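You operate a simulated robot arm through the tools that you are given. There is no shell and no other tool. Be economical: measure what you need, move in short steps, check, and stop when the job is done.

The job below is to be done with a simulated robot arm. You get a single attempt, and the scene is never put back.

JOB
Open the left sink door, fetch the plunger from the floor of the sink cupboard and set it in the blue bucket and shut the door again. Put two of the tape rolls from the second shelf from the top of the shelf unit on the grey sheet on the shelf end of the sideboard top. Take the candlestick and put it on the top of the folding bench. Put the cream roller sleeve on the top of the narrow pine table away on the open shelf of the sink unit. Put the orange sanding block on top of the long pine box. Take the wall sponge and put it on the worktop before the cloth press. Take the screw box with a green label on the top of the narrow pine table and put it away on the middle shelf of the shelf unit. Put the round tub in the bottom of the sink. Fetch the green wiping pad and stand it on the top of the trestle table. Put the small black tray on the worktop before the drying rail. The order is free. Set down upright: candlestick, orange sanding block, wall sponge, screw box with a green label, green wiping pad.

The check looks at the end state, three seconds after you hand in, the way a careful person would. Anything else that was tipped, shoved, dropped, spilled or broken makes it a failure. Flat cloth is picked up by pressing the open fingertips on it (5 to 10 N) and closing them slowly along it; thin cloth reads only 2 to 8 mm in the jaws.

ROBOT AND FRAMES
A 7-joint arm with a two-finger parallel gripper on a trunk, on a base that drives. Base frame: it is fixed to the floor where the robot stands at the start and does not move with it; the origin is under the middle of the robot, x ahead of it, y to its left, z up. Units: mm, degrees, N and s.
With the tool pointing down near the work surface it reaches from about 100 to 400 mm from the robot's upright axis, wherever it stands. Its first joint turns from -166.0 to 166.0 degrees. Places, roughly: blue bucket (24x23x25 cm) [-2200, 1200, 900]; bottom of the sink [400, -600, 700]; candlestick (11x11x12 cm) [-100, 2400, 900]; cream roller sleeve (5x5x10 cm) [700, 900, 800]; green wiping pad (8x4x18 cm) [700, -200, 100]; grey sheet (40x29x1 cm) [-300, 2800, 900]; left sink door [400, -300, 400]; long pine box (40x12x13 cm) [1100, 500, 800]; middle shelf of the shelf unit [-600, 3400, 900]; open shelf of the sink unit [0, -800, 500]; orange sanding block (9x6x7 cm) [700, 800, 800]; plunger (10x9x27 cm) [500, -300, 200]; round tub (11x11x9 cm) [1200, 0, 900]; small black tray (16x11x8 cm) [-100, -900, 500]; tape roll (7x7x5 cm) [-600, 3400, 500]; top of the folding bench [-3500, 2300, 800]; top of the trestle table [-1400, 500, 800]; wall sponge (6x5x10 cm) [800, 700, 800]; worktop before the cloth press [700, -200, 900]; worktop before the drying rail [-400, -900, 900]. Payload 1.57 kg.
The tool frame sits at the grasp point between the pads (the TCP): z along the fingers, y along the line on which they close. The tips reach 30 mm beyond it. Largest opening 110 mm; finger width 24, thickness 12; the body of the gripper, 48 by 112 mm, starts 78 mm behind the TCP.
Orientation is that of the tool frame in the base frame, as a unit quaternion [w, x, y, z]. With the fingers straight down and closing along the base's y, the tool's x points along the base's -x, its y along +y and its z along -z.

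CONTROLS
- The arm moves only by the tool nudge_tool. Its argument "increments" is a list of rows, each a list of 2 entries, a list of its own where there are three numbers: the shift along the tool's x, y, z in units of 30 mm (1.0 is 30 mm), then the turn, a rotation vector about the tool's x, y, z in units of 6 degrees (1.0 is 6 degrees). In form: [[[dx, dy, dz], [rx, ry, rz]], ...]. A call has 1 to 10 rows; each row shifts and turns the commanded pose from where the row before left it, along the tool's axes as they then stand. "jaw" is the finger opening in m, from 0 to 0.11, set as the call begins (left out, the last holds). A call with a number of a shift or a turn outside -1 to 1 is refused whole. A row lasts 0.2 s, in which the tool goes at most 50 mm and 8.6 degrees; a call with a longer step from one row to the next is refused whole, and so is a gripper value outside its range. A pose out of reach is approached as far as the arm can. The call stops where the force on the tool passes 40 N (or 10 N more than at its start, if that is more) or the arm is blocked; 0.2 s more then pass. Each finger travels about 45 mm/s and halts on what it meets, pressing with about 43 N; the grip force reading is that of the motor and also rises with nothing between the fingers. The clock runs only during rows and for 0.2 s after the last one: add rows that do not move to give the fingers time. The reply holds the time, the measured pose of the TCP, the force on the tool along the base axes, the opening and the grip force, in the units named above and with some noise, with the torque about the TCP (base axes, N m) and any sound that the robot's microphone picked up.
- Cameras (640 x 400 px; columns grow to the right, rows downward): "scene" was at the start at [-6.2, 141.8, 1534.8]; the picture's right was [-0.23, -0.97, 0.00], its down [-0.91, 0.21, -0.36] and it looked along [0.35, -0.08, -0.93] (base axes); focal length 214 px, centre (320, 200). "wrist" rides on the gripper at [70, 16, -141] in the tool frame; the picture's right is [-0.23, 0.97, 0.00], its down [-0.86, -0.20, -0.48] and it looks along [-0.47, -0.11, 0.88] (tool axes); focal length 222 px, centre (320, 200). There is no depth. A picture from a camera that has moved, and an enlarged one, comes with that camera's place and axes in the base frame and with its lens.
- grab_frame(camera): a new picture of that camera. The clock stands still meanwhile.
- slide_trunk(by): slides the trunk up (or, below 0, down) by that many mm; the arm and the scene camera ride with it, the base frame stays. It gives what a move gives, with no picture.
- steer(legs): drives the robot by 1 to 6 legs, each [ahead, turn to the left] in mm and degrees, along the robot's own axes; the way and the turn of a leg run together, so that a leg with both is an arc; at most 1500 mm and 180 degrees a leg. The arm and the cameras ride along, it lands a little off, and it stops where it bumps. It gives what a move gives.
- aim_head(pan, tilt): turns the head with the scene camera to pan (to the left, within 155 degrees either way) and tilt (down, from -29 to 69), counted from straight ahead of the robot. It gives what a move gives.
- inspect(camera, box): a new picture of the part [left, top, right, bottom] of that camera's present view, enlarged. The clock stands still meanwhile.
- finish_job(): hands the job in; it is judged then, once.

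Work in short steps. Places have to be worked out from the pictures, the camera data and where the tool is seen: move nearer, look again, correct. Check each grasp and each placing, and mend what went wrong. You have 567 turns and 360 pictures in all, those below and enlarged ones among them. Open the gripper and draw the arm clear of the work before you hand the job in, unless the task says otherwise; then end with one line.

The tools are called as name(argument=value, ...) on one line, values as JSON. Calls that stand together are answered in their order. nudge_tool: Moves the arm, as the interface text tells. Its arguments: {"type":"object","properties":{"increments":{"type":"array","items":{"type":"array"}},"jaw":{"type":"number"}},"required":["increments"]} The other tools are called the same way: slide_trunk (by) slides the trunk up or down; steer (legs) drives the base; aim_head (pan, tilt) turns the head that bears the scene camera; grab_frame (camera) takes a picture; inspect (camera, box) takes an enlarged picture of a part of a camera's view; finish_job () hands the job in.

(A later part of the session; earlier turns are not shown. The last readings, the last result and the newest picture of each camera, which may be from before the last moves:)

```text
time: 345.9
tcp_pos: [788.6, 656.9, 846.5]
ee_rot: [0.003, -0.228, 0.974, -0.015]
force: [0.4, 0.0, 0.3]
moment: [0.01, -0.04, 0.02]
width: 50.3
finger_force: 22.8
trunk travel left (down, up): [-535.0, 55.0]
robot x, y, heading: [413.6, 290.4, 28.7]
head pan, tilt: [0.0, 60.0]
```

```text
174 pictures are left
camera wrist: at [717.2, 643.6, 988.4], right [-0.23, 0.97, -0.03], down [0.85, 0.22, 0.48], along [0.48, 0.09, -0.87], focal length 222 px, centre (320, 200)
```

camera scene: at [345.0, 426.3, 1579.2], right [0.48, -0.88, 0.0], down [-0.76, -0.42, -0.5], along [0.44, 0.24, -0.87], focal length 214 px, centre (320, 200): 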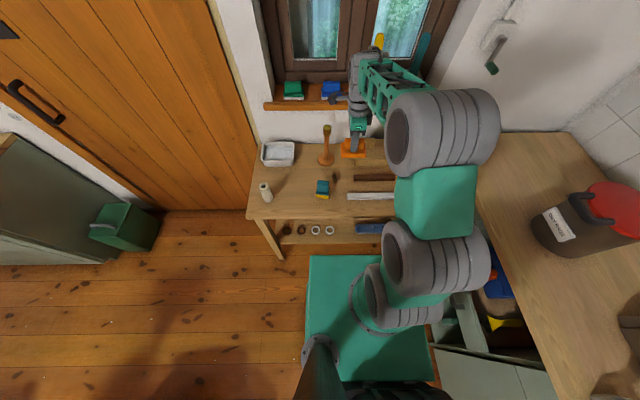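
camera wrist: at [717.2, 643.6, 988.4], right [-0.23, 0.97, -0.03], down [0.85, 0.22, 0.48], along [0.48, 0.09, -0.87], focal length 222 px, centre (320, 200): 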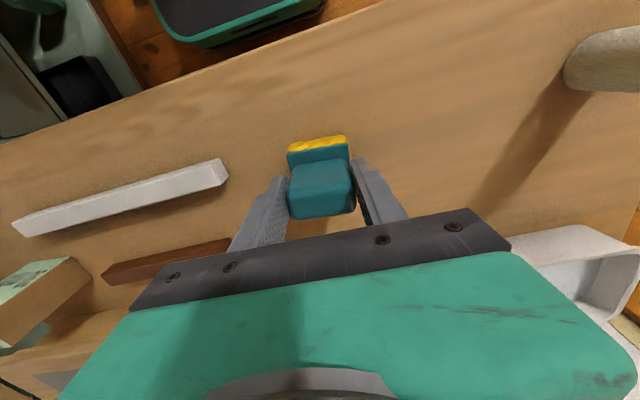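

Gripped (50 mm). Lift, retract, and turn to the counter.

nudge_tool(increments=[[[0, 0, -0.7], [0, 0, 0]], [[0, 0, -1], [0, 0, 0]], [[0.2, 0, -1], [0, 0, 0]], [[0.5, 0, -1], [0, 0, 0]], [[0.8, -0.3, -1], [0, 0, 0]], [[0.8, -0.4, -1], [0, 0, 0]], [[1, -0.5, -0.8], [0, 0, 0]], [[1, -0.5, -0.5], [0, 0, 0]]])

steer(legs=[[0, -90]])

aim_head(pan=0, tilt=60)

grab_frame(camera="scene")

grab_frame(camera="wrist")

```text
time: 347.6
tcp_pos: [692.8, 556.6, 1059.9]
ee_rot: [0.003, -0.228, 0.974, -0.015]
force: [0.6, -0.8, 0.3]
moment: [0.01, 0.0, 0.0]
width: 50.2
finger_force: 43.5
trunk travel left (down, up): [-535.0, 55.0]
robot x, y, heading: [415.3, 290.2, 29.0]
head pan, tilt: [0.0, 60.0]
```

```text
time: 351.9
tcp_pos: [679.7, 3.6, 1059.1]
ee_rot: [-0.009, 0.534, 0.845, -0.013]
force: [-0.1, 0.8, -1.0]
moment: [0.03, 0.0, 0.02]
width: 49.2
finger_force: 42.7
trunk travel left (down, up): [-535.0, 55.0]
robot x, y, heading: [412.5, 285.2, -62.1]
head pan, tilt: [0.0, 60.0]
```

```text
time: 352.5
tcp_pos: [680.9, 3.6, 1060.3]
ee_rot: [-0.009, 0.533, 0.846, -0.013]
force: [0.8, 0.1, -0.8]
moment: [-0.01, 0.04, -0.03]
width: 49.2
finger_force: 43.4
trunk travel left (down, up): [-535.0, 55.0]
robot x, y, heading: [415.6, 286.5, -62.2]
head pan, tilt: [0.0, 60.0]
```

```text
173 pictures are left
camera scene: at [553.6, 354.0, 1579.2], right [-0.88, -0.47, 0.0], down [-0.41, 0.76, -0.5], along [0.23, -0.44, -0.87], focal length 214 px, centre (320, 200)
```

scene: 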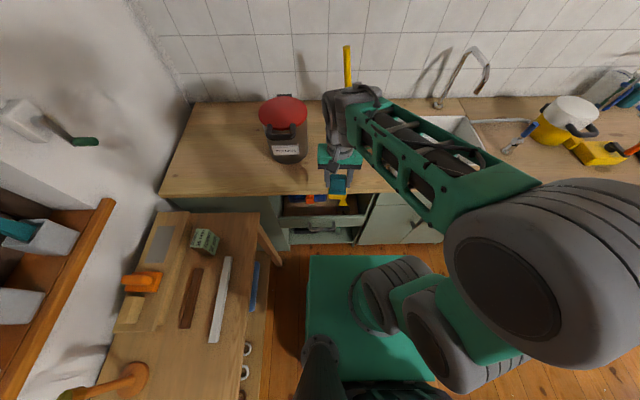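

```text
172 pictures are left
camera wrist: at [669.0, 74.8, 1201.7], right [0.98, 0.21, -0.03], down [0.2, -0.85, 0.48], along [0.08, -0.48, -0.87], focal length 222 px, centre (320, 200)
```

wrist: 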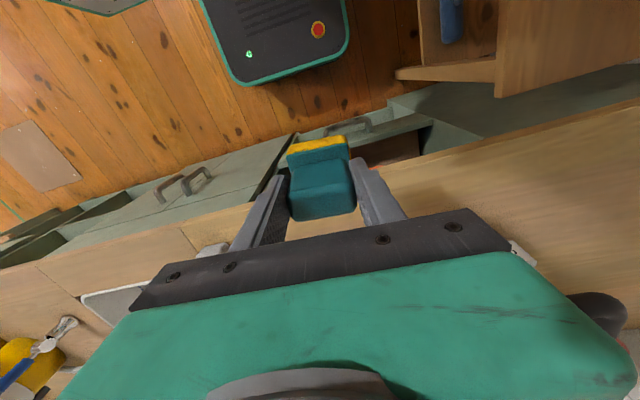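

Over the counter edge; moving to the spot in front of the press (u≈500, n≈520).

nudge_tool(increments=[[[-0.93, -0.396, 0], [0, 0, 0]], [[-0.93, -0.396, 0], [0, 0, 0]], [[-0.93, -0.396, 0], [0, 0, 0]], [[-0.93, -0.396, 0], [0, 0, 0]], [[-0.93, -0.396, 0], [0, 0, 0]], [[-0.93, -0.396, 0], [0, 0, 0]], [[-0.93, -0.396, 0], [0, 0, 0]]])

grab_frame(camera="wrist")

```text
time: 354.1
tcp_pos: [689.0, -209.3, 1061.0]
ee_rot: [-0.009, 0.534, 0.845, -0.014]
force: [0.2, -0.3, -0.5]
moment: [-0.03, 0.0, 0.02]
width: 49.4
finger_force: 42.8
trunk travel left (down, up): [-535.0, 55.0]
robot x, y, heading: [416.0, 287.1, -62.1]
head pan, tilt: [0.0, 60.0]
```

```text
171 pictures are left
camera wrist: at [678.6, -138.5, 1203.3], right [0.98, 0.21, -0.03], down [0.2, -0.85, 0.48], along [0.08, -0.48, -0.87], focal length 222 px, centre (320, 200)
```

wrist: 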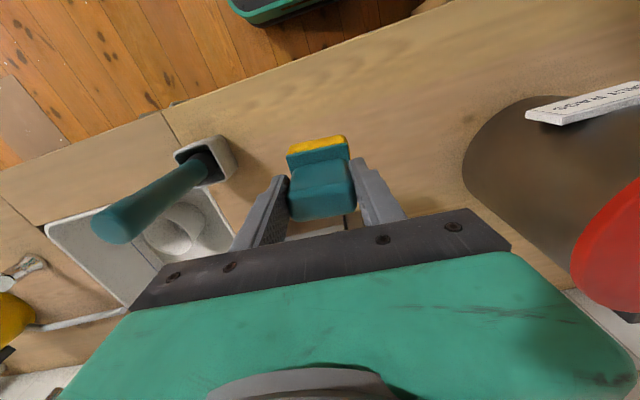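

Clear spot between the brush holder and the pot. Lowering.

nudge_tool(increments=[[[0, 0, 1], [0, 0, 0]], [[0, 0, 1], [0, 0, 0]], [[0, 0, 0.6], [0, 0, 0]], [[0, 0, 0.2], [0, 0, 0]], [[0, 0, 0.15], [0, 0, 0]], [[0, 0, 0.15], [0, 0, 0]], [[0, 0, 0.15], [0, 0, 0]]])

```text
time: 355.7
tcp_pos: [686.3, -208.8, 963.8]
ee_rot: [-0.009, 0.533, 0.846, -0.013]
force: [-0.5, 0.0, -0.5]
moment: [-0.03, 0.02, 0.02]
width: 49.3
finger_force: 43.1
trunk travel left (down, up): [-535.0, 55.0]
robot x, y, heading: [413.7, 284.7, -62.0]
head pan, tilt: [0.0, 60.0]
```

nudge_tool(increments=[[[0, 0, 0.12], [0, 0, 0]], [[0, 0, 0.12], [0, 0, 0]], [[0, 0, 0.12], [0, 0, 0]], [[0, 0, 0.12], [0, 0, 0]], [[0, 0, 0.12], [0, 0, 0]]])

```text
time: 356.9
tcp_pos: [685.2, -210.7, 947.6]
ee_rot: [-0.008, 0.534, 0.845, -0.013]
force: [-0.9, 0.0, -0.7]
moment: [0.04, -0.02, 0.01]
width: 49.2
finger_force: 42.9
trunk travel left (down, up): [-535.0, 55.0]
robot x, y, heading: [414.7, 287.5, -62.0]
head pan, tilt: [0.0, 60.0]
```

nudge_tool(increments=[[[0, 0, 0.15], [0, 0, 0]], [[0, 0, 0.15], [0, 0, 0]], [[0, 0, 0.15], [0, 0, 0]], [[0, 0, 0.15], [0, 0, 0]], [[0, 0, 0.15], [0, 0, 0]]])

grab_frame(camera="wrist")

```text
time: 357.6
tcp_pos: [685.5, -212.2, 945.3]
ee_rot: [-0.002, 0.535, 0.845, -0.016]
force: [-2.9, 3.5, 16.0]
moment: [0.64, -0.18, 0.11]
width: 49.6
finger_force: 42.9
trunk travel left (down, up): [-535.0, 55.0]
robot x, y, heading: [416.0, 285.6, -62.2]
head pan, tilt: [0.0, 60.0]
stopped in row 3: the force on the tool passed its limit (the readings are from after the stop); the commanded pose is now the measured one
```

```text
170 pictures are left
camera wrist: at [674.2, -140.0, 1086.3], right [0.98, 0.21, -0.03], down [0.2, -0.85, 0.5], along [0.08, -0.49, -0.87], focal length 222 px, centre (320, 200)
```

wrist: 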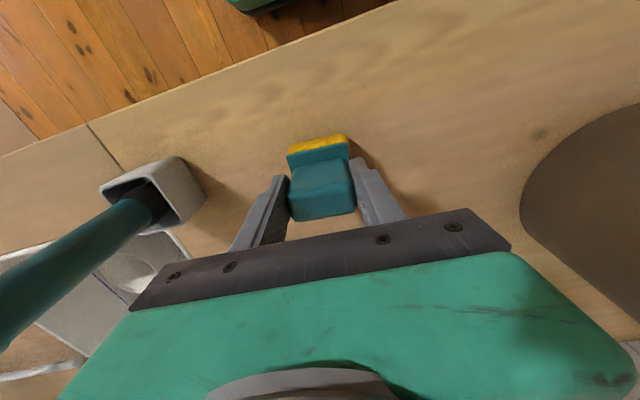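

Touchdown at z≈946. Relieve, open and lift.

nudge_tool(increments=[[[0, 0, -0.05], [0, 0, 0]], [[0, 0, 0], [0, 0, 0]]])

nudge_tool(increments=[[[0, 0, 0], [0, 0, 0]], [[0, 0, 0], [0, 0, 0]], [[0, 0, 0], [0, 0, 0]], [[0, 0, -0.6], [0, 0, 0]], [[0, 0, -1], [0, 0, 0]], [[0, 0, -1], [0, 0, 0]], [[0, 0, -1], [0, 0, 0]], [[0.5, 0, -1], [0, 0, 0]]], jaw=0.09)

grab_frame(camera="wrist")

```text
time: 358.1
tcp_pos: [686.3, -213.9, 945.8]
ee_rot: [-0.003, 0.535, 0.845, -0.015]
force: [0.1, -0.4, 16.0]
moment: [0.2, -0.43, -0.02]
width: 49.4
finger_force: 43.2
trunk travel left (down, up): [-535.0, 55.0]
robot x, y, heading: [414.9, 287.7, -62.1]
head pan, tilt: [0.0, 60.0]
```

```text
time: 359.9
tcp_pos: [683.4, -197.5, 1082.1]
ee_rot: [-0.004, 0.534, 0.845, -0.015]
force: [0.5, -0.7, -0.7]
moment: [-0.02, 0.01, -0.03]
width: 90.0
finger_force: 0.0
trunk travel left (down, up): [-535.0, 55.0]
robot x, y, heading: [415.4, 288.1, -61.8]
head pan, tilt: [0.0, 60.0]
```

```text
169 pictures are left
camera wrist: at [672.6, -124.9, 1222.5], right [0.98, 0.21, -0.03], down [0.2, -0.85, 0.49], along [0.08, -0.49, -0.87], focal length 222 px, centre (320, 200)
```

wrist: 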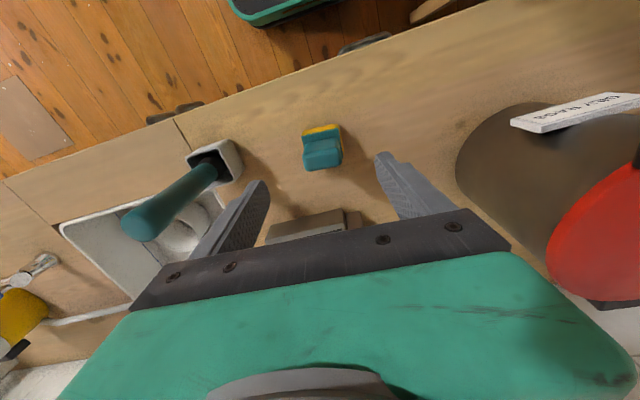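

The sponge stands in front of the press. Next the cream sleeve: retract, turn to face it (626 mm ahead at heading ≈68°), then pitch the tool to 45°.

nudge_tool(increments=[[[1, 0, 0], [0, 0, 0]], [[1, -0.3, 0], [0, 0, 0]], [[1, -0.3, 0], [0, 0, 0]], [[1, -0.3, 0], [0, 0, 0]], [[1, -0.3, 0], [0, 0, 0]]])

steer(legs=[[0, 129.5]])

nudge_tool(increments=[[[0, 0, 0], [0, -1, 0]], [[0, 0, 0], [0, -1, 0]], [[0, 0, 0], [0, -1, 0]], [[0, 0, 0], [0, -1, 0]], [[0, 0, 0], [0, -1, 0]], [[0, 0, 0], [0, -1, 0]], [[0, 0, 0], [0, -1, 0]], [[0, 0, 0], [0, -0.5, 0]]])

grab_frame(camera="wrist")

grab_frame(camera="scene")

```text
time: 361.1
tcp_pos: [586.1, -77.4, 1082.1]
ee_rot: [-0.005, 0.533, 0.846, -0.016]
force: [-0.6, -0.1, 0.6]
moment: [-0.01, 0.0, 0.01]
width: 90.1
finger_force: 0.1
trunk travel left (down, up): [-535.0, 55.0]
robot x, y, heading: [412.5, 288.2, -62.0]
head pan, tilt: [0.0, 60.0]
```

```text
time: 366.9
tcp_pos: [581.5, 655.6, 1082.5]
ee_rot: [0.012, -0.544, 0.839, -0.011]
force: [0.0, -0.3, -0.6]
moment: [0.0, 0.03, 0.04]
width: 90.0
finger_force: 0.0
trunk travel left (down, up): [-535.0, 55.0]
robot x, y, heading: [414.0, 288.1, 68.4]
head pan, tilt: [0.0, 60.0]
```

```text
time: 368.9
tcp_pos: [574.0, 643.2, 1023.9]
ee_rot: [0.268, -0.525, 0.793, 0.156]
force: [-1.0, -0.3, 0.1]
moment: [-0.02, 0.0, -0.02]
width: 90.1
finger_force: 0.1
trunk travel left (down, up): [-535.0, 55.0]
robot x, y, heading: [411.5, 289.5, 68.5]
head pan, tilt: [0.0, 60.0]
stopped in row 8: the arm was blocked; the commanded pose is now the measured one
```

```text
168 pictures are left
camera wrist: at [502.1, 521.9, 1097.2], right [-0.82, 0.56, 0.1], down [0.32, 0.31, 0.9], along [0.47, 0.77, -0.43], focal length 222 px, centre (320, 200)
```

wrist: 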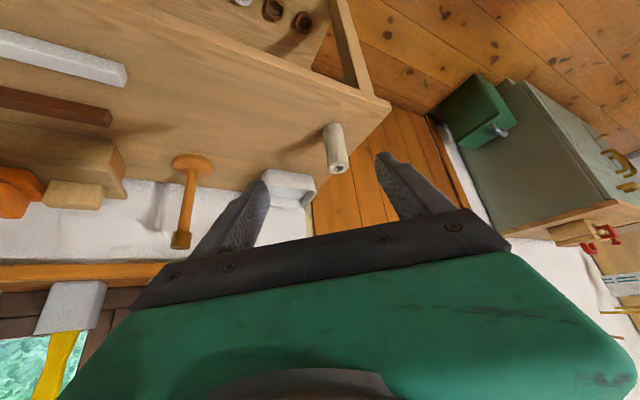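

```text
167 pictures are left
camera scene: at [272.6, 351.0, 1578.3], right [0.93, -0.37, 0.0], down [-0.32, -0.81, -0.5], along [0.18, 0.46, -0.87], focal length 214 px, centre (320, 200)
```

scene: 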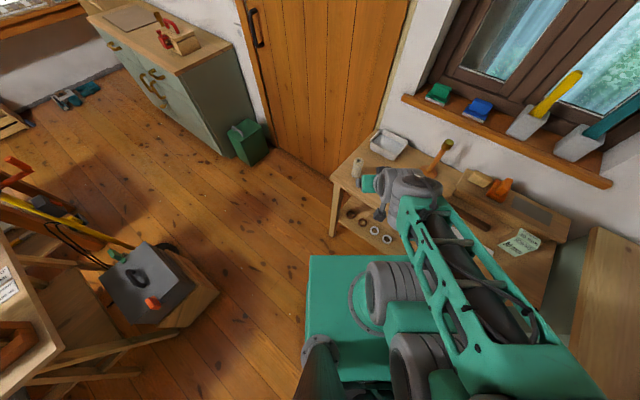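

Pitch is 54°; I'll extend towards the sleeve while flattening to 45°, stopping short of it.

nudge_tool(increments=[[[0, 0.087, 0.9], [0, 0, 0]], [[0, 0.087, 0.9], [0, 0, 0]], [[0, 0.087, 0.9], [0, 0, 0]], [[0, 0.087, 0.9], [0, -0.3, 0]], [[0, 0.087, 0.9], [0, -0.3, 0]], [[0, 0.087, 0.9], [0, -0.3, 0]], [[0, 0.087, 0.9], [0, -0.3, 0]], [[0, 0.087, 0.8], [0, -0.3, 0]]])

grab_frame(camera="wrist")

```text
time: 370.7
tcp_pos: [615.5, 773.2, 861.7]
ee_rot: [0.334, -0.51, 0.767, 0.199]
force: [-0.1, -1.1, 0.3]
moment: [0.01, 0.04, 0.02]
width: 90.2
finger_force: 0.2
trunk travel left (down, up): [-535.0, 55.0]
robot x, y, heading: [413.7, 287.0, 68.5]
head pan, tilt: [0.0, 60.0]
```

```text
166 pictures are left
camera wrist: at [539.3, 642.6, 910.8], right [-0.83, 0.54, 0.13], down [0.26, 0.17, 0.95], along [0.49, 0.83, -0.27], focal length 222 px, centre (320, 200)
```

wrist: 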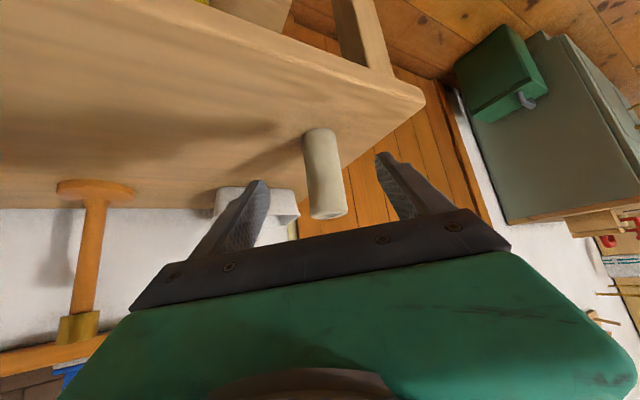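

Aligned laterally. Advance to straddle the sleeve and close.

nudge_tool(increments=[[[-0.325, 0, 0.89], [0, 0, 0]], [[-0.325, 0, 0.89], [0, 0, 0]], [[-0.325, 0, 0.89], [0, 0, 0]], [[-0.325, 0, 0.89], [0, 0, 0]]])

nudge_tool(increments=[[[0, 0, 0], [0, 0, 0]], [[0, 0, 0], [0, 0, 0]], [[0, 0, 0], [0, 0, 0]], [[0, 0, 0], [0, 0, 0]]], jaw=0.03)

grab_frame(camera="wrist")

```text
time: 371.7
tcp_pos: [656.8, 865.8, 814.7]
ee_rot: [0.333, -0.51, 0.768, 0.198]
force: [0.1, 0.0, 1.0]
moment: [-0.01, -0.02, 0.0]
width: 90.0
finger_force: 0.0
trunk travel left (down, up): [-535.0, 55.0]
robot x, y, heading: [411.6, 288.0, 68.3]
head pan, tilt: [0.0, 60.0]
```

```text
time: 372.7
tcp_pos: [657.2, 865.9, 817.9]
ee_rot: [0.333, -0.51, 0.768, 0.2]
force: [-0.3, -0.7, 0.8]
moment: [0.01, 0.01, 0.04]
width: 39.4
finger_force: 21.8
trunk travel left (down, up): [-535.0, 55.0]
robot x, y, heading: [417.8, 283.6, 68.1]
head pan, tilt: [0.0, 60.0]
```

```text
165 pictures are left
camera wrist: at [581.3, 735.1, 865.9], right [-0.83, 0.54, 0.13], down [0.26, 0.17, 0.95], along [0.49, 0.83, -0.28], focal length 222 px, centre (320, 200)
```

wrist: 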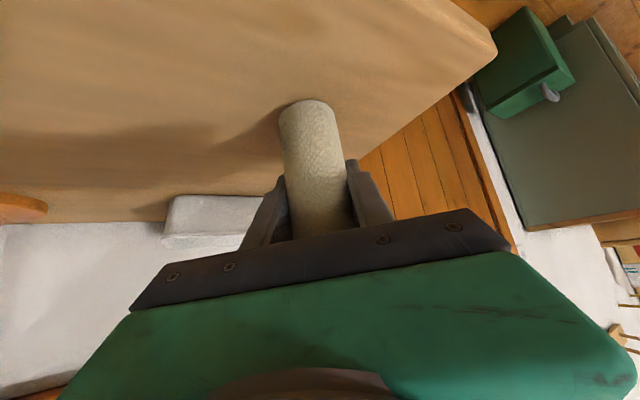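

Held (39 mm). Lift, then swing the tool back to vertical while retracting for the drive.

nudge_tool(increments=[[[-0.4, 0, -0.4], [0, 0, 0]], [[-0.72, 0, -0.7], [0, 0, 0]], [[-0.72, 0, -0.7], [0, 0, 0]], [[-0.72, 0, -0.7], [0, 0, 0]], [[-0.72, 0, -0.7], [0, 0, 0]]])

nudge_tool(increments=[[[0.3, 0, -0.8], [0, 0.96, 0]], [[0.3, 0, -0.8], [0, 0.96, 0]], [[0.4, 0, -0.7], [0, 0.96, 0]], [[0.5, 0, -0.6], [0, 0.96, 0]], [[0.7, 0, -0.4], [0, 0.96, 0]], [[0.8, 0, -0.2], [0, 0.96, 0]], [[0.9, 0, 0], [0, 0.96, 0]], [[1, 0, 0], [0, 0.96, 0]]])

steer(legs=[[0, -129]])

grab_frame(camera="wrist")

```text
time: 373.9
tcp_pos: [655.3, 865.9, 955.2]
ee_rot: [0.334, -0.509, 0.768, 0.199]
force: [0.5, 0.0, -1.0]
moment: [0.04, 0.04, 0.01]
width: 38.6
finger_force: 43.0
trunk travel left (down, up): [-535.0, 55.0]
robot x, y, heading: [409.4, 287.1, 68.3]
head pan, tilt: [0.0, 60.0]
```

```text
time: 375.7
tcp_pos: [575.3, 690.2, 989.0]
ee_rot: [0.004, -0.547, 0.837, -0.017]
force: [0.6, 0.0, -0.1]
moment: [-0.04, 0.02, 0.01]
width: 38.5
finger_force: 43.4
trunk travel left (down, up): [-535.0, 55.0]
robot x, y, heading: [416.9, 288.2, 68.3]
head pan, tilt: [0.0, 60.0]
```

```text
time: 381.6
tcp_pos: [603.8, -101.7, 989.4]
ee_rot: [-0.012, 0.543, 0.839, -0.012]
force: [-0.5, 0.7, -1.5]
moment: [-0.01, 0.02, 0.01]
width: 38.1
finger_force: 42.8
trunk travel left (down, up): [-535.0, 55.0]
robot x, y, heading: [411.8, 289.1, -64.1]
head pan, tilt: [0.0, 60.0]
```

```text
164 pictures are left
camera wrist: at [595.6, -30.7, 1131.2], right [0.98, 0.19, -0.03], down [0.18, -0.86, 0.48], along [0.06, -0.48, -0.88], focal length 222 px, centre (320, 200)
```

wrist: 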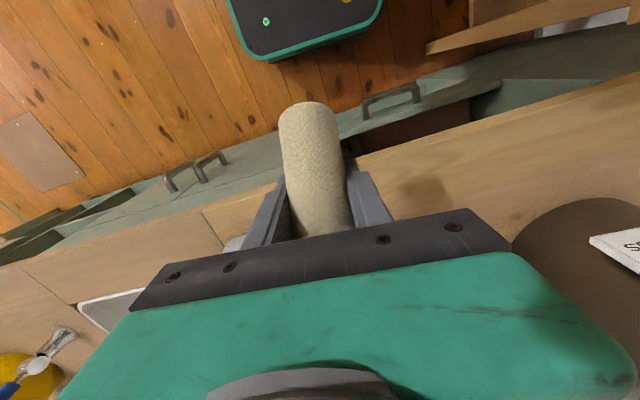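

Sleeve secure. Drive right along the counter to stand before the open shelf, well back from it.

steer(legs=[[0, -86.6], [800, 0], [0, 90], [-190, 0]])

nudge_tool(increments=[[[-1, 0, 0], [0, 0, 0]], [[-1, 0, 0], [0, 0, 0]], [[-0.9, 0, 0.3], [0, -0.9, 0]], [[-0.9, 0, 0.3], [0, -0.9, 0]], [[-0.8, 0, 0.5], [0, -0.9, 0]], [[-0.5, 0, 0.5], [0, -0.9, 0]], [[0, 0, 0], [0, -0.9, 0]], [[0, 0, 0], [0, -0.9, 0]], [[0, 0, 0], [0, -0.9, 0]], [[0, 0, 0], [0, -0.9, 0]]])

grab_frame(camera="wrist")

```text
time: 394.5
tcp_pos: [-171.8, -313.9, 988.5]
ee_rot: [-0.011, 0.535, 0.844, -0.013]
force: [-0.6, 0.6, 0.4]
moment: [-0.04, 0.01, 0.0]
width: 37.6
finger_force: 43.2
trunk travel left (down, up): [-535.0, 55.0]
robot x, y, heading: [-369.2, 73.5, -62.9]
head pan, tilt: [0.0, 60.0]
```

```text
time: 396.7
tcp_pos: [-103.6, -457.2, 952.4]
ee_rot: [0.301, 0.493, 0.789, -0.209]
force: [1.2, -1.2, 0.3]
moment: [-0.04, 0.0, 0.0]
width: 37.6
finger_force: 43.2
trunk travel left (down, up): [-535.0, 55.0]
robot x, y, heading: [-365.3, 73.9, -62.6]
head pan, tilt: [0.0, 60.0]
```

```text
163 pictures are left
camera wrist: at [-150.2, -316.9, 1008.5], right [0.96, 0.27, 0.12], down [-0.02, -0.34, 0.94], along [0.29, -0.9, -0.32], focal length 222 px, centre (320, 200)
```

wrist: 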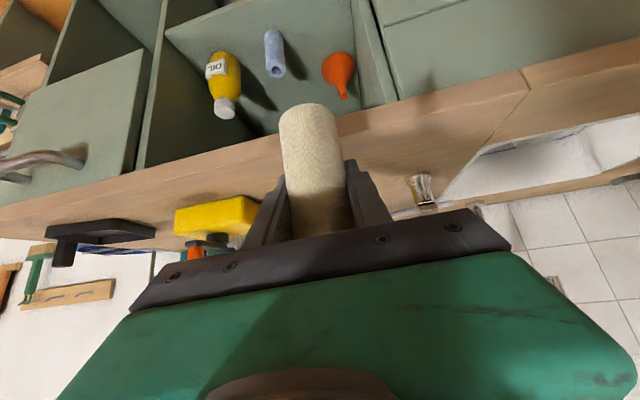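

Tool pitched forward with the sleeve. Lower the trunk 345 mm in front of the shelf.

nudge_tool(increments=[[[0, 0, 0], [0, -0.5, 0]]])

slide_trunk(by=-345)

aim_head(pan=-5, tilt=35)

grab_frame(camera="scene")

grab_frame(camera="wrist")

```text
time: 397.1
tcp_pos: [-103.9, -457.6, 951.7]
ee_rot: [0.321, 0.488, 0.781, -0.222]
force: [0.2, 0.6, 0.2]
moment: [0.01, -0.02, -0.02]
width: 37.7
finger_force: 43.0
trunk travel left (down, up): [-535.0, 55.0]
robot x, y, heading: [-367.4, 70.1, -62.8]
head pan, tilt: [0.0, 60.0]
```

```text
time: 400.4
tcp_pos: [-104.0, -457.0, 606.5]
ee_rot: [0.321, 0.488, 0.781, -0.221]
force: [-0.4, -0.6, 0.1]
moment: [0.01, 0.01, -0.01]
width: 37.8
finger_force: 42.6
trunk travel left (down, up): [-190.0, 400.0]
robot x, y, heading: [-367.0, 73.3, -62.6]
head pan, tilt: [0.0, 60.0]
```

```text
time: 401.3
tcp_pos: [-104.0, -457.4, 607.8]
ee_rot: [0.32, 0.488, 0.781, -0.222]
force: [0.3, 0.6, -0.7]
moment: [0.01, 0.0, 0.02]
width: 37.8
finger_force: 43.2
trunk travel left (down, up): [-190.0, 400.0]
robot x, y, heading: [-371.3, 73.1, -63.1]
head pan, tilt: [-5.0, 35.0]
```

```text
162 pictures are left
camera scene: at [-225.6, 114.9, 1268.4], right [-0.93, -0.38, 0.0], down [-0.22, 0.53, -0.82], along [0.31, -0.76, -0.57], focal length 214 px, centre (320, 200)
```

scene: 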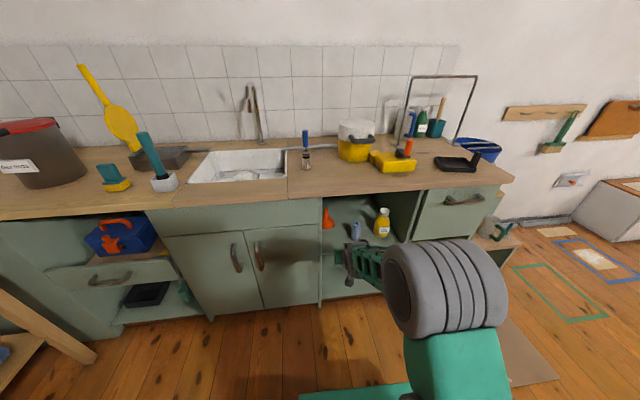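

```text
161 pictures are left
camera wrist: at [-151.5, -314.6, 656.0], right [0.95, 0.27, 0.13], down [-0.04, -0.3, 0.95], along [0.3, -0.91, -0.27], focal length 222 px, centre (320, 200)
```

wrist: 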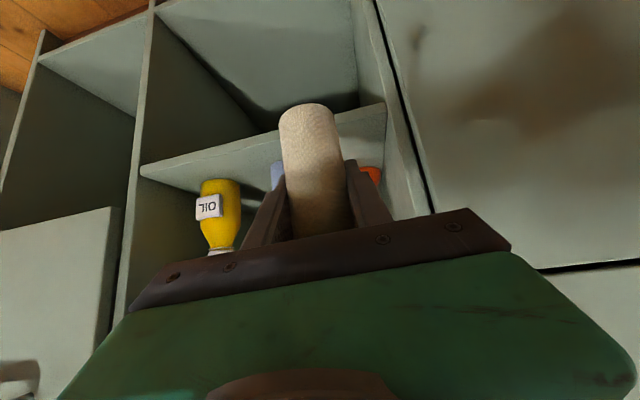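

Aligned at u≈-314. Drive 150 mm forward so the sleeve comes over the shelf front.

nudge_tool(increments=[[[0, -0.2, 0], [0, 0, 0]]])

steer(legs=[[150, 0]])

grab_frame(camera="wrist")

inspect(camera="scene", box=[260, 180, 440, 310])

```text
time: 401.7
tcp_pos: [-110.9, -459.6, 606.8]
ee_rot: [0.32, 0.488, 0.781, -0.222]
force: [0.1, -0.1, -1.1]
moment: [0.0, 0.02, 0.03]
width: 37.6
finger_force: 43.2
trunk travel left (down, up): [-190.0, 400.0]
robot x, y, heading: [-368.8, 70.7, -62.8]
head pan, tilt: [-5.0, 35.0]
```

```text
time: 403.1
tcp_pos: [-39.5, -593.5, 607.6]
ee_rot: [0.321, 0.487, 0.782, -0.221]
force: [0.0, -0.3, -0.9]
moment: [0.02, -0.03, -0.06]
width: 37.7
finger_force: 42.3
trunk travel left (down, up): [-190.0, 400.0]
robot x, y, heading: [-300.9, -60.3, -62.9]
head pan, tilt: [-5.0, 35.0]
```

```text
160 pictures are left
camera wrist: at [-88.3, -450.5, 656.2], right [0.95, 0.28, 0.13], down [-0.04, -0.3, 0.95], along [0.3, -0.91, -0.27], focal length 222 px, centre (320, 200)
```

wrist: 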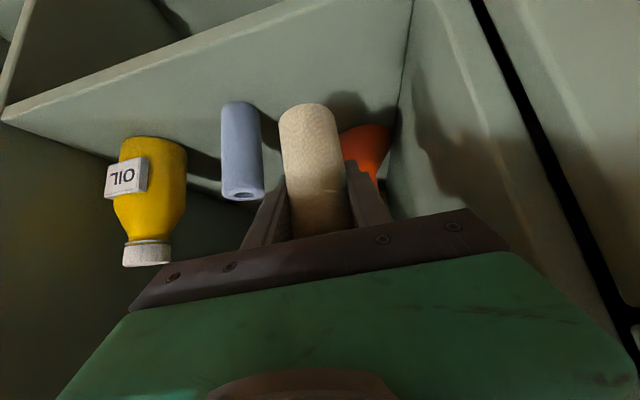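

```text
3.08 times, centred on (350, 245) of scene
camera zoom: at [-157.0, -18.2, 1268.5], right [-0.93, -0.38, 0.0], down [-0.22, 0.53, -0.82], along [0.31, -0.76, -0.57], focal length 660 px, centre (228, 62)
```

zoom: 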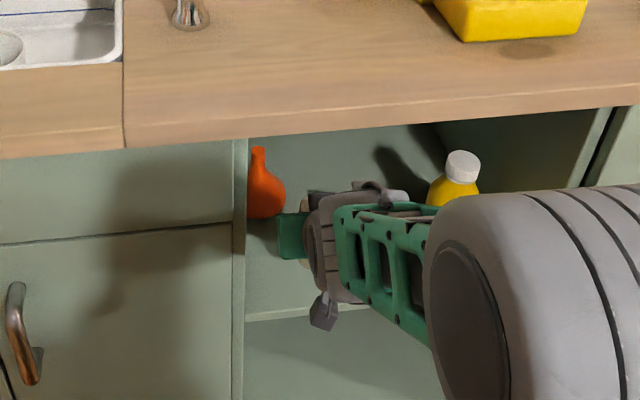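

Good position between the blue sleeve and funnel. Lower by trunk 40 mm, then gently.

slide_trunk(by=-38)

nudge_tool(increments=[[[0.1, 0, 0.1], [0, 0, 0]], [[0.1, 0, 0.1], [0, 0, 0]], [[0.1, 0, 0.1], [0, 0, 0]], [[0.1, 0, 0.1], [0, 0, 0]], [[0.1, 0, 0.1], [0, 0, 0]]])

grab_frame(camera="wrist")

```text
time: 403.9
tcp_pos: [-41.1, -592.1, 567.9]
ee_rot: [0.321, 0.487, 0.782, -0.222]
force: [0.1, 0.1, 0.5]
moment: [0.02, 0.0, -0.01]
width: 37.8
finger_force: 43.0
trunk travel left (down, up): [-152.0, 438.0]
robot x, y, heading: [-300.7, -59.3, -62.5]
head pan, tilt: [-5.0, 35.0]
```

```text
time: 405.1
tcp_pos: [-40.5, -592.0, 548.5]
ee_rot: [0.321, 0.487, 0.781, -0.222]
force: [-0.4, -0.4, 0.4]
moment: [0.01, 0.02, -0.02]
width: 37.8
finger_force: 42.9
trunk travel left (down, up): [-152.0, 438.0]
robot x, y, heading: [-302.2, -57.7, -62.6]
head pan, tilt: [-5.0, 35.0]
```

```text
158 pictures are left
camera wrist: at [-88.5, -450.6, 596.9], right [0.95, 0.28, 0.13], down [-0.04, -0.3, 0.95], along [0.3, -0.91, -0.27], focal length 222 px, centre (320, 200)
```

wrist: 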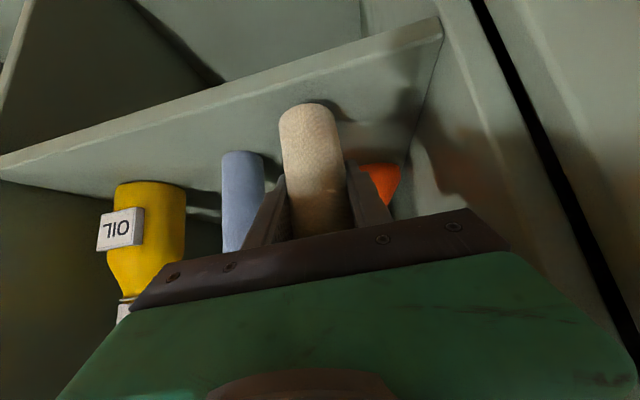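

nudge_tool(increments=[[[0.08, 0, 0.08], [0, 0, 0]], [[0.08, 0, 0.08], [0, 0, 0]], [[0.08, 0, 0.08], [0, 0, 0]], [[0.08, 0, 0.08], [0, 0, 0]], [[0.08, 0, 0.08], [0, 0, 0]], [[0.08, 0, 0.08], [0, 0, 0]]])

```text
time: 406.5
tcp_pos: [-41.4, -594.9, 533.9]
ee_rot: [0.325, 0.486, 0.78, -0.223]
force: [-3.3, 11.2, 30.0]
moment: [1.17, -0.07, 0.14]
width: 37.8
finger_force: 42.5
trunk travel left (down, up): [-152.0, 438.0]
robot x, y, heading: [-297.8, -57.4, -62.8]
head pan, tilt: [-5.0, 35.0]
```

Touchdown. Relieve, open, and withdraw along the tool axis.

nudge_tool(increments=[[[-0.08, 0, -0.08], [0, 0, 0]], [[0, 0, 0], [0, 0, 0]]])

nudge_tool(increments=[[[0, 0, 0], [0, 0, 0]], [[0, 0, 0], [0, 0, 0]], [[0, 0, 0], [0, 0, 0]], [[0, 0, -0.5], [0, 0, 0]], [[0, 0, -0.8], [0, 0, 0]], [[0, 0, -0.8], [0, 0, 0]], [[0.2, 0, -0.8], [0, 0, 0]]], jaw=0.075)

grab_frame(camera="wrist")

```text
time: 407.1
tcp_pos: [-41.2, -595.1, 533.2]
ee_rot: [0.323, 0.487, 0.78, -0.222]
force: [6.0, -7.6, 17.0]
moment: [-0.17, -0.59, -0.18]
width: 37.8
finger_force: 42.8
trunk travel left (down, up): [-152.0, 438.0]
robot x, y, heading: [-302.8, -60.8, -62.7]
head pan, tilt: [-5.0, 35.0]
```

```text
time: 408.7
tcp_pos: [-68.8, -531.6, 587.0]
ee_rot: [0.321, 0.487, 0.781, -0.221]
force: [-0.4, 0.0, -0.7]
moment: [-0.03, 0.02, 0.02]
width: 75.0
finger_force: 0.0
trunk travel left (down, up): [-152.0, 438.0]
robot x, y, heading: [-299.8, -58.2, -62.8]
head pan, tilt: [-5.0, 35.0]
```

```text
157 pictures are left
camera wrist: at [-115.7, -389.4, 636.8], right [0.95, 0.28, 0.13], down [-0.04, -0.3, 0.95], along [0.3, -0.91, -0.27], focal length 222 px, centre (320, 200)
```

wrist: 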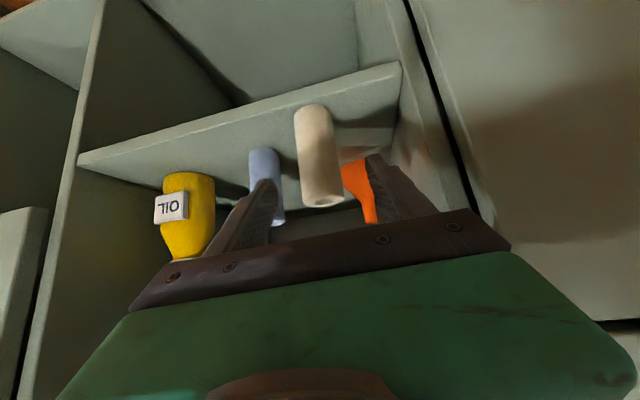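

The sleeve stands on the shelf. Next the sink door: back off and move left to stand before it.

steer(legs=[[-170, 0], [0, 92], [425, 0], [0, -90]])

aim_head(pan=0, tilt=40)

grab_frame(camera="scene")

grab_frame(camera="wrist")

```text
time: 420.1
tcp_pos: [228.9, -184.9, 587.8]
ee_rot: [0.319, 0.489, 0.781, -0.222]
force: [-0.8, 0.5, 0.4]
moment: [0.0, 0.01, 0.0]
width: 75.0
finger_force: 0.2
trunk travel left (down, up): [-152.0, 438.0]
robot x, y, heading: [-4.7, 286.9, -62.9]
head pan, tilt: [-5.0, 35.0]
```

```text
time: 420.7
tcp_pos: [227.1, -183.6, 589.2]
ee_rot: [0.32, 0.49, 0.78, -0.223]
force: [0.3, -0.5, -0.1]
moment: [-0.02, 0.01, -0.01]
width: 75.1
finger_force: 0.0
trunk travel left (down, up): [-152.0, 438.0]
robot x, y, heading: [-0.6, 289.8, -63.1]
head pan, tilt: [0.0, 40.0]
```

```text
156 pictures are left
camera scene: at [147.4, 336.1, 1223.0], right [-0.89, -0.45, 0.0], down [-0.29, 0.57, -0.77], along [0.35, -0.68, -0.64], focal length 214 px, centre (320, 200)
```

scene: 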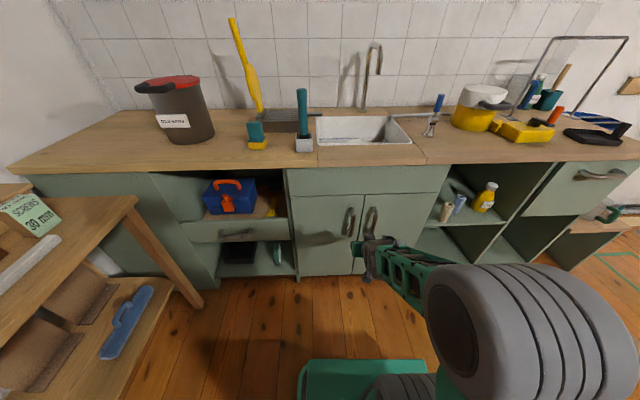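

```text
155 pictures are left
camera wrist: at [181.2, -41.2, 636.8], right [0.95, 0.27, 0.13], down [-0.04, -0.3, 0.95], along [0.3, -0.91, -0.27], focal length 222 px, centre (320, 200)
```

wrist: 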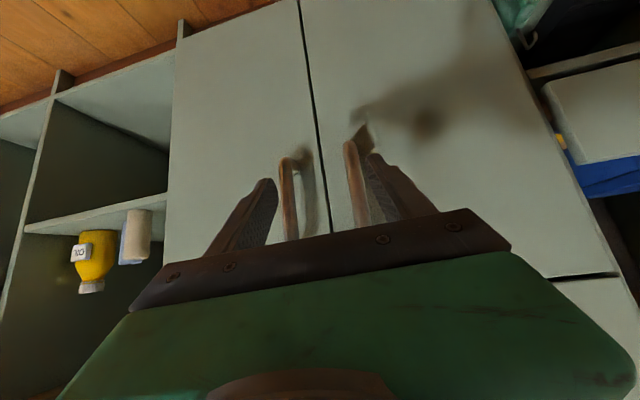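

The left door's handle is at u≈132, z 510–650, right handle at u≈52. I'll move the open fingers (50 mm) around the left handle.

nudge_tool(increments=[[[-0.3, 0.59, 0.31], [0, 0, 0]], [[-0.6, 0.59, 0.62], [0, 0, 0]], [[-0.6, 0, 0.62], [0, 0, 0]], [[-0.5, 0, 0.52], [0, 0, 0]]], jaw=0.05)

grab_frame(camera="wrist")

```text
time: 421.7
tcp_pos: [297.4, -247.6, 586.6]
ee_rot: [0.32, 0.49, 0.78, -0.223]
force: [0.1, 0.3, -0.6]
moment: [0.01, 0.02, -0.02]
width: 49.8
finger_force: 0.0
trunk travel left (down, up): [-152.0, 438.0]
robot x, y, heading: [-2.0, 286.3, -63.2]
head pan, tilt: [0.0, 40.0]
```

```text
154 pictures are left
camera wrist: at [250.0, -104.5, 636.3], right [0.95, 0.27, 0.13], down [-0.05, -0.3, 0.95], along [0.3, -0.91, -0.27], focal length 222 px, centre (320, 200)
```

wrist: 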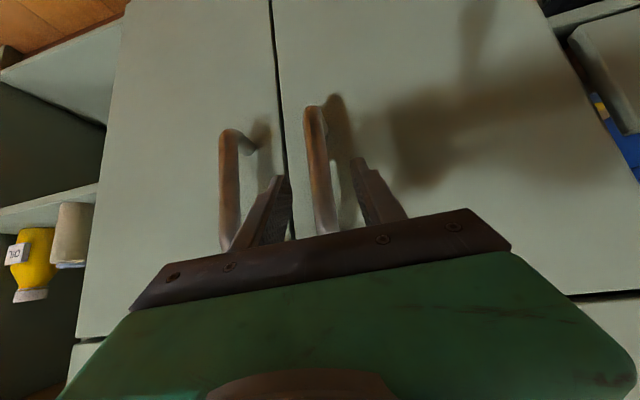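

The bar is between the fingers but still ahead. Advance 30 mm and look closely.

nudge_tool(increments=[[[-0.35, -0.1, 0.36], [0, 0, 0]], [[-0.35, -0.1, 0.36], [0, 0, 0]]])

inspect(camera="wrist", box=[180, 60, 440, 250])

```text
time: 422.3
tcp_pos: [302.1, -278.0, 588.3]
ee_rot: [0.32, 0.489, 0.78, -0.222]
force: [0.1, -0.8, -0.2]
moment: [-0.03, 0.03, 0.01]
width: 50.4
finger_force: 0.2
trunk travel left (down, up): [-152.0, 438.0]
robot x, y, heading: [-5.0, 287.8, -62.9]
head pan, tilt: [0.0, 40.0]
```

```text
2.11 times, centred on (310, 155) of wrist
camera zoom: at [256.8, -134.3, 636.0], right [0.95, 0.27, 0.13], down [-0.05, -0.3, 0.95], along [0.3, -0.92, -0.27], focal length 468 px, centre (341, 295)
```

zoom: 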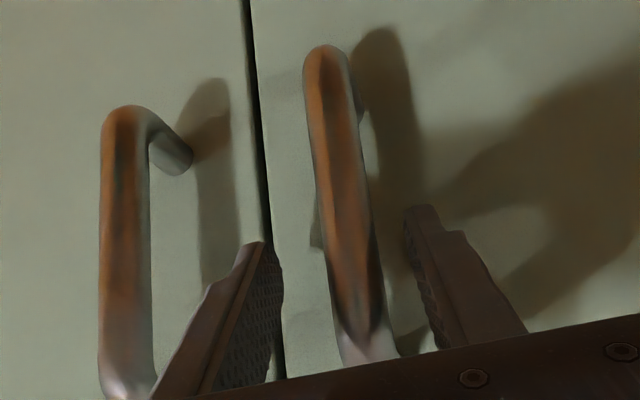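

The bar lies between the pads around the TCP. Close on it.

nudge_tool(increments=[[[0, 0, 0], [0, 0, 0]], [[0, 0, 0], [0, 0, 0]], [[0, 0, 0], [0, 0, 0]], [[0, 0, 0], [0, 0, 0]]], jaw=0.0)

inspect(camera="wrist", box=[180, 60, 440, 250])

```text
time: 423.3
tcp_pos: [308.1, -276.1, 587.8]
ee_rot: [0.322, 0.487, 0.781, -0.219]
force: [26.8, 10.1, -2.3]
moment: [0.48, -1.16, 0.26]
width: 20.6
finger_force: 34.1
trunk travel left (down, up): [-152.0, 438.0]
robot x, y, heading: [-2.8, 287.4, -62.6]
head pan, tilt: [0.0, 40.0]
```

```text
2.11 times, centred on (310, 155) of wrist
camera zoom: at [259.5, -133.1, 635.9], right [0.95, 0.28, 0.13], down [-0.05, -0.3, 0.95], along [0.3, -0.91, -0.27], focal length 468 px, centre (341, 295)
```

zoom: 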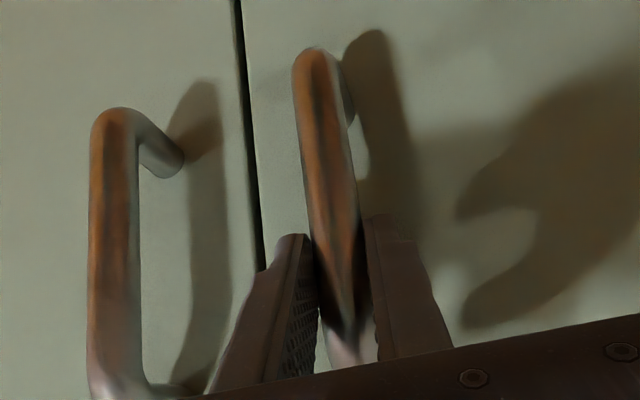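

Gripped (20.6 mm). The hinge is near (u 375, n 430); I'll pull along the arc, yawing with the door, first about 13°.

nudge_tool(increments=[[[0, 0.15, 0], [0, 0, 0]], [[0.33, 0.025, -0.34], [0.4, 0, 0.39]], [[0.33, 0.025, -0.34], [0.4, 0, 0.39]], [[0.33, 0.025, -0.34], [0.4, 0, 0.39]], [[0.33, 0.025, -0.34], [0.4, 0, 0.39]]])

grab_frame(camera="scene")

```text
time: 424.5
tcp_pos: [295.7, -219.2, 586.4]
ee_rot: [0.298, 0.575, 0.717, -0.257]
force: [31.7, 4.3, 2.6]
moment: [0.78, -1.28, 0.4]
width: 20.4
finger_force: 34.0
trunk travel left (down, up): [-152.0, 438.0]
robot x, y, heading: [2.1, 290.6, -62.6]
head pan, tilt: [0.0, 40.0]
```

```text
151 pictures are left
camera scene: at [149.1, 336.7, 1222.7], right [-0.89, -0.46, 0.0], down [-0.29, 0.57, -0.77], along [0.35, -0.68, -0.64], focal length 214 px, centre (320, 200)
```

scene: 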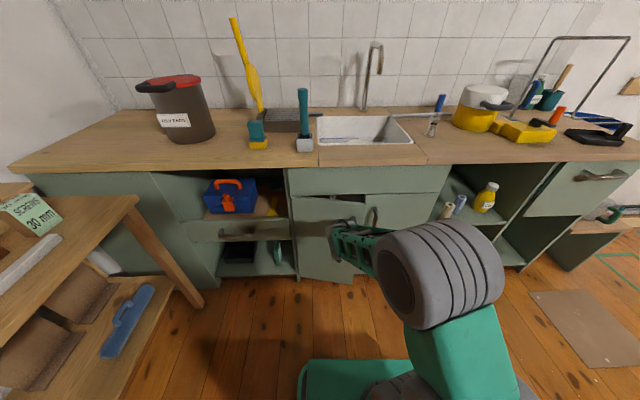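

Door is swinging open. Continue another 20°, easing sideways.

nudge_tool(increments=[[[0.33, 0.2, -0.34], [0.4, 0, 0.39]], [[0.33, 0.1, -0.34], [0.4, 0, 0.39]], [[0.33, 0.1, -0.34], [0.4, 0, 0.39]], [[0.33, 0.1, -0.34], [0.4, 0, 0.39]], [[0.33, 0.1, -0.34], [0.4, 0, 0.39]], [[0.33, 0.1, -0.34], [0.4, 0, 0.39]]])

grab_frame(camera="scene")

```text
time: 425.9
tcp_pos: [304.2, -133.8, 587.2]
ee_rot: [0.249, 0.693, 0.601, -0.312]
force: [-24.2, 5.1, 25.0]
moment: [-0.63, -0.74, -0.27]
width: 20.4
finger_force: 34.0
trunk travel left (down, up): [-152.0, 438.0]
robot x, y, heading: [-0.6, 288.3, -63.1]
head pan, tilt: [0.0, 40.0]
```

```text
150 pictures are left
camera scene: at [145.4, 337.5, 1223.4], right [-0.89, -0.45, 0.0], down [-0.29, 0.57, -0.77], along [0.35, -0.68, -0.64], focal length 214 px, centre (320, 200)
```

scene: 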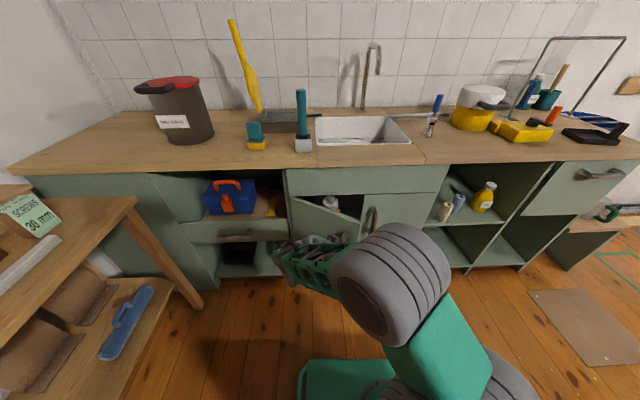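

Door is about 43° open. Release the handle, back off, and straighten the hand to the right of the door's edge.

nudge_tool(increments=[[[0, 0, 0], [0, 0, 0]], [[0, 0, 0], [0, 0, 0]], [[0.35, 0, -0.36], [0, 0, 0]], [[0.7, 0, -0.7], [0, 0, 0]], [[0.7, 0, -0.7], [0, 0, 0]], [[0, -1, 0], [-0.5, 0, -0.49]], [[0, -1, 0], [-0.5, 0, -0.49]], [[0, -1, 0], [-0.5, 0, -0.49]], [[0, -1, 0], [-0.5, 0, -0.49]], [[0, -1, 0], [-0.5, 0, -0.49]]], jaw=0.06)

grab_frame(camera="wrist")

grab_frame(camera="scene")

```text
time: 428.1
tcp_pos: [170.4, -60.1, 586.4]
ee_rot: [0.295, 0.569, 0.723, -0.256]
force: [-0.1, 0.6, -0.8]
moment: [-0.02, -0.02, 0.0]
width: 60.2
finger_force: 0.1
trunk travel left (down, up): [-152.0, 438.0]
robot x, y, heading: [-0.8, 291.0, -63.0]
head pan, tilt: [0.0, 40.0]
```

```text
149 pictures are left
camera wrist: at [155.3, 89.9, 634.0], right [0.99, 0.06, 0.13], down [-0.11, -0.28, 0.95], along [0.09, -0.96, -0.27], focal length 222 px, centre (320, 200)
```

wrist: 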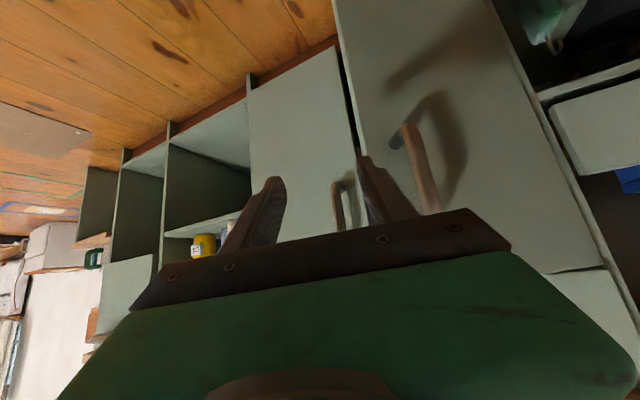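

```text
148 pictures are left
camera scene: at [148.2, 333.5, 1223.3], right [-0.89, -0.45, 0.0], down [-0.29, 0.57, -0.76], along [0.35, -0.68, -0.64], focal length 214 px, centre (320, 200)
```

scene: 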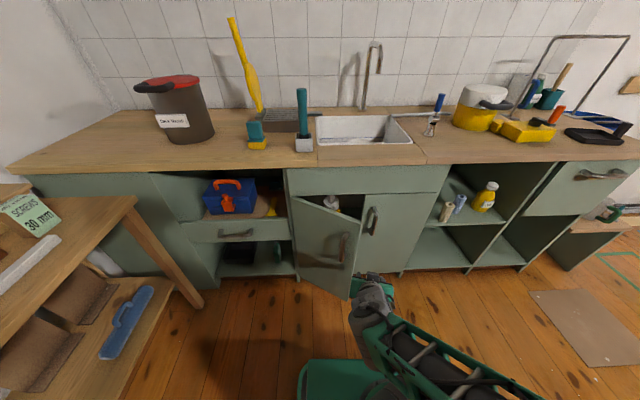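

Close the jaws, yaw the hand to point left-inward, and bring it to the right of the door's free edge.

nudge_tool(increments=[[[0, 0, 0], [-0.68, 0, -0.66]], [[0, 0, 0], [-0.68, 0, -0.66]], [[0, 0, 0], [-0.68, 0, -0.66]], [[0, 0, 0], [-0.68, 0, -0.66]], [[0, 0, 0], [-0.68, 0, -0.66]], [[0, 0, 0], [-0.68, 0, -0.66]], [[-0.62, -0.37, 0.64], [0, 0, 0]], [[-0.62, -0.37, 0.64], [0, 0, 0]], [[-0.62, -0.37, 0.64], [0, 0, 0]], [[-0.62, -0.37, 0.64], [0, 0, 0]]], jaw=0.0)

grab_frame(camera="wrist")

```text
time: 428.7
tcp_pos: [209.4, 10.3, 515.6]
ee_rot: [0.238, 0.406, 0.867, -0.164]
force: [0.0, 0.8, 1.3]
moment: [-0.01, -0.01, -0.01]
width: 8.7
finger_force: 0.3
trunk travel left (down, up): [-152.0, 438.0]
robot x, y, heading: [-4.4, 288.7, -63.2]
head pan, tilt: [0.0, 40.0]
stopped in row 2: the arm was blocked; the commanded pose is now the measured one
```

```text
147 pictures are left
camera wrist: at [144.5, 130.3, 594.0], right [0.89, 0.46, 0.03], down [0.19, -0.43, 0.88], along [0.42, -0.78, -0.47], focal length 222 px, centre (320, 200)
```

wrist: 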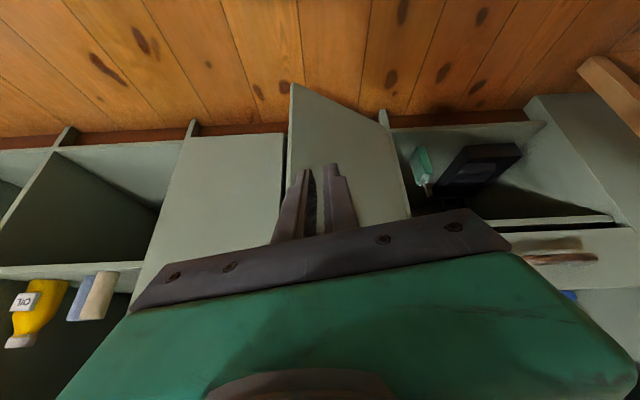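

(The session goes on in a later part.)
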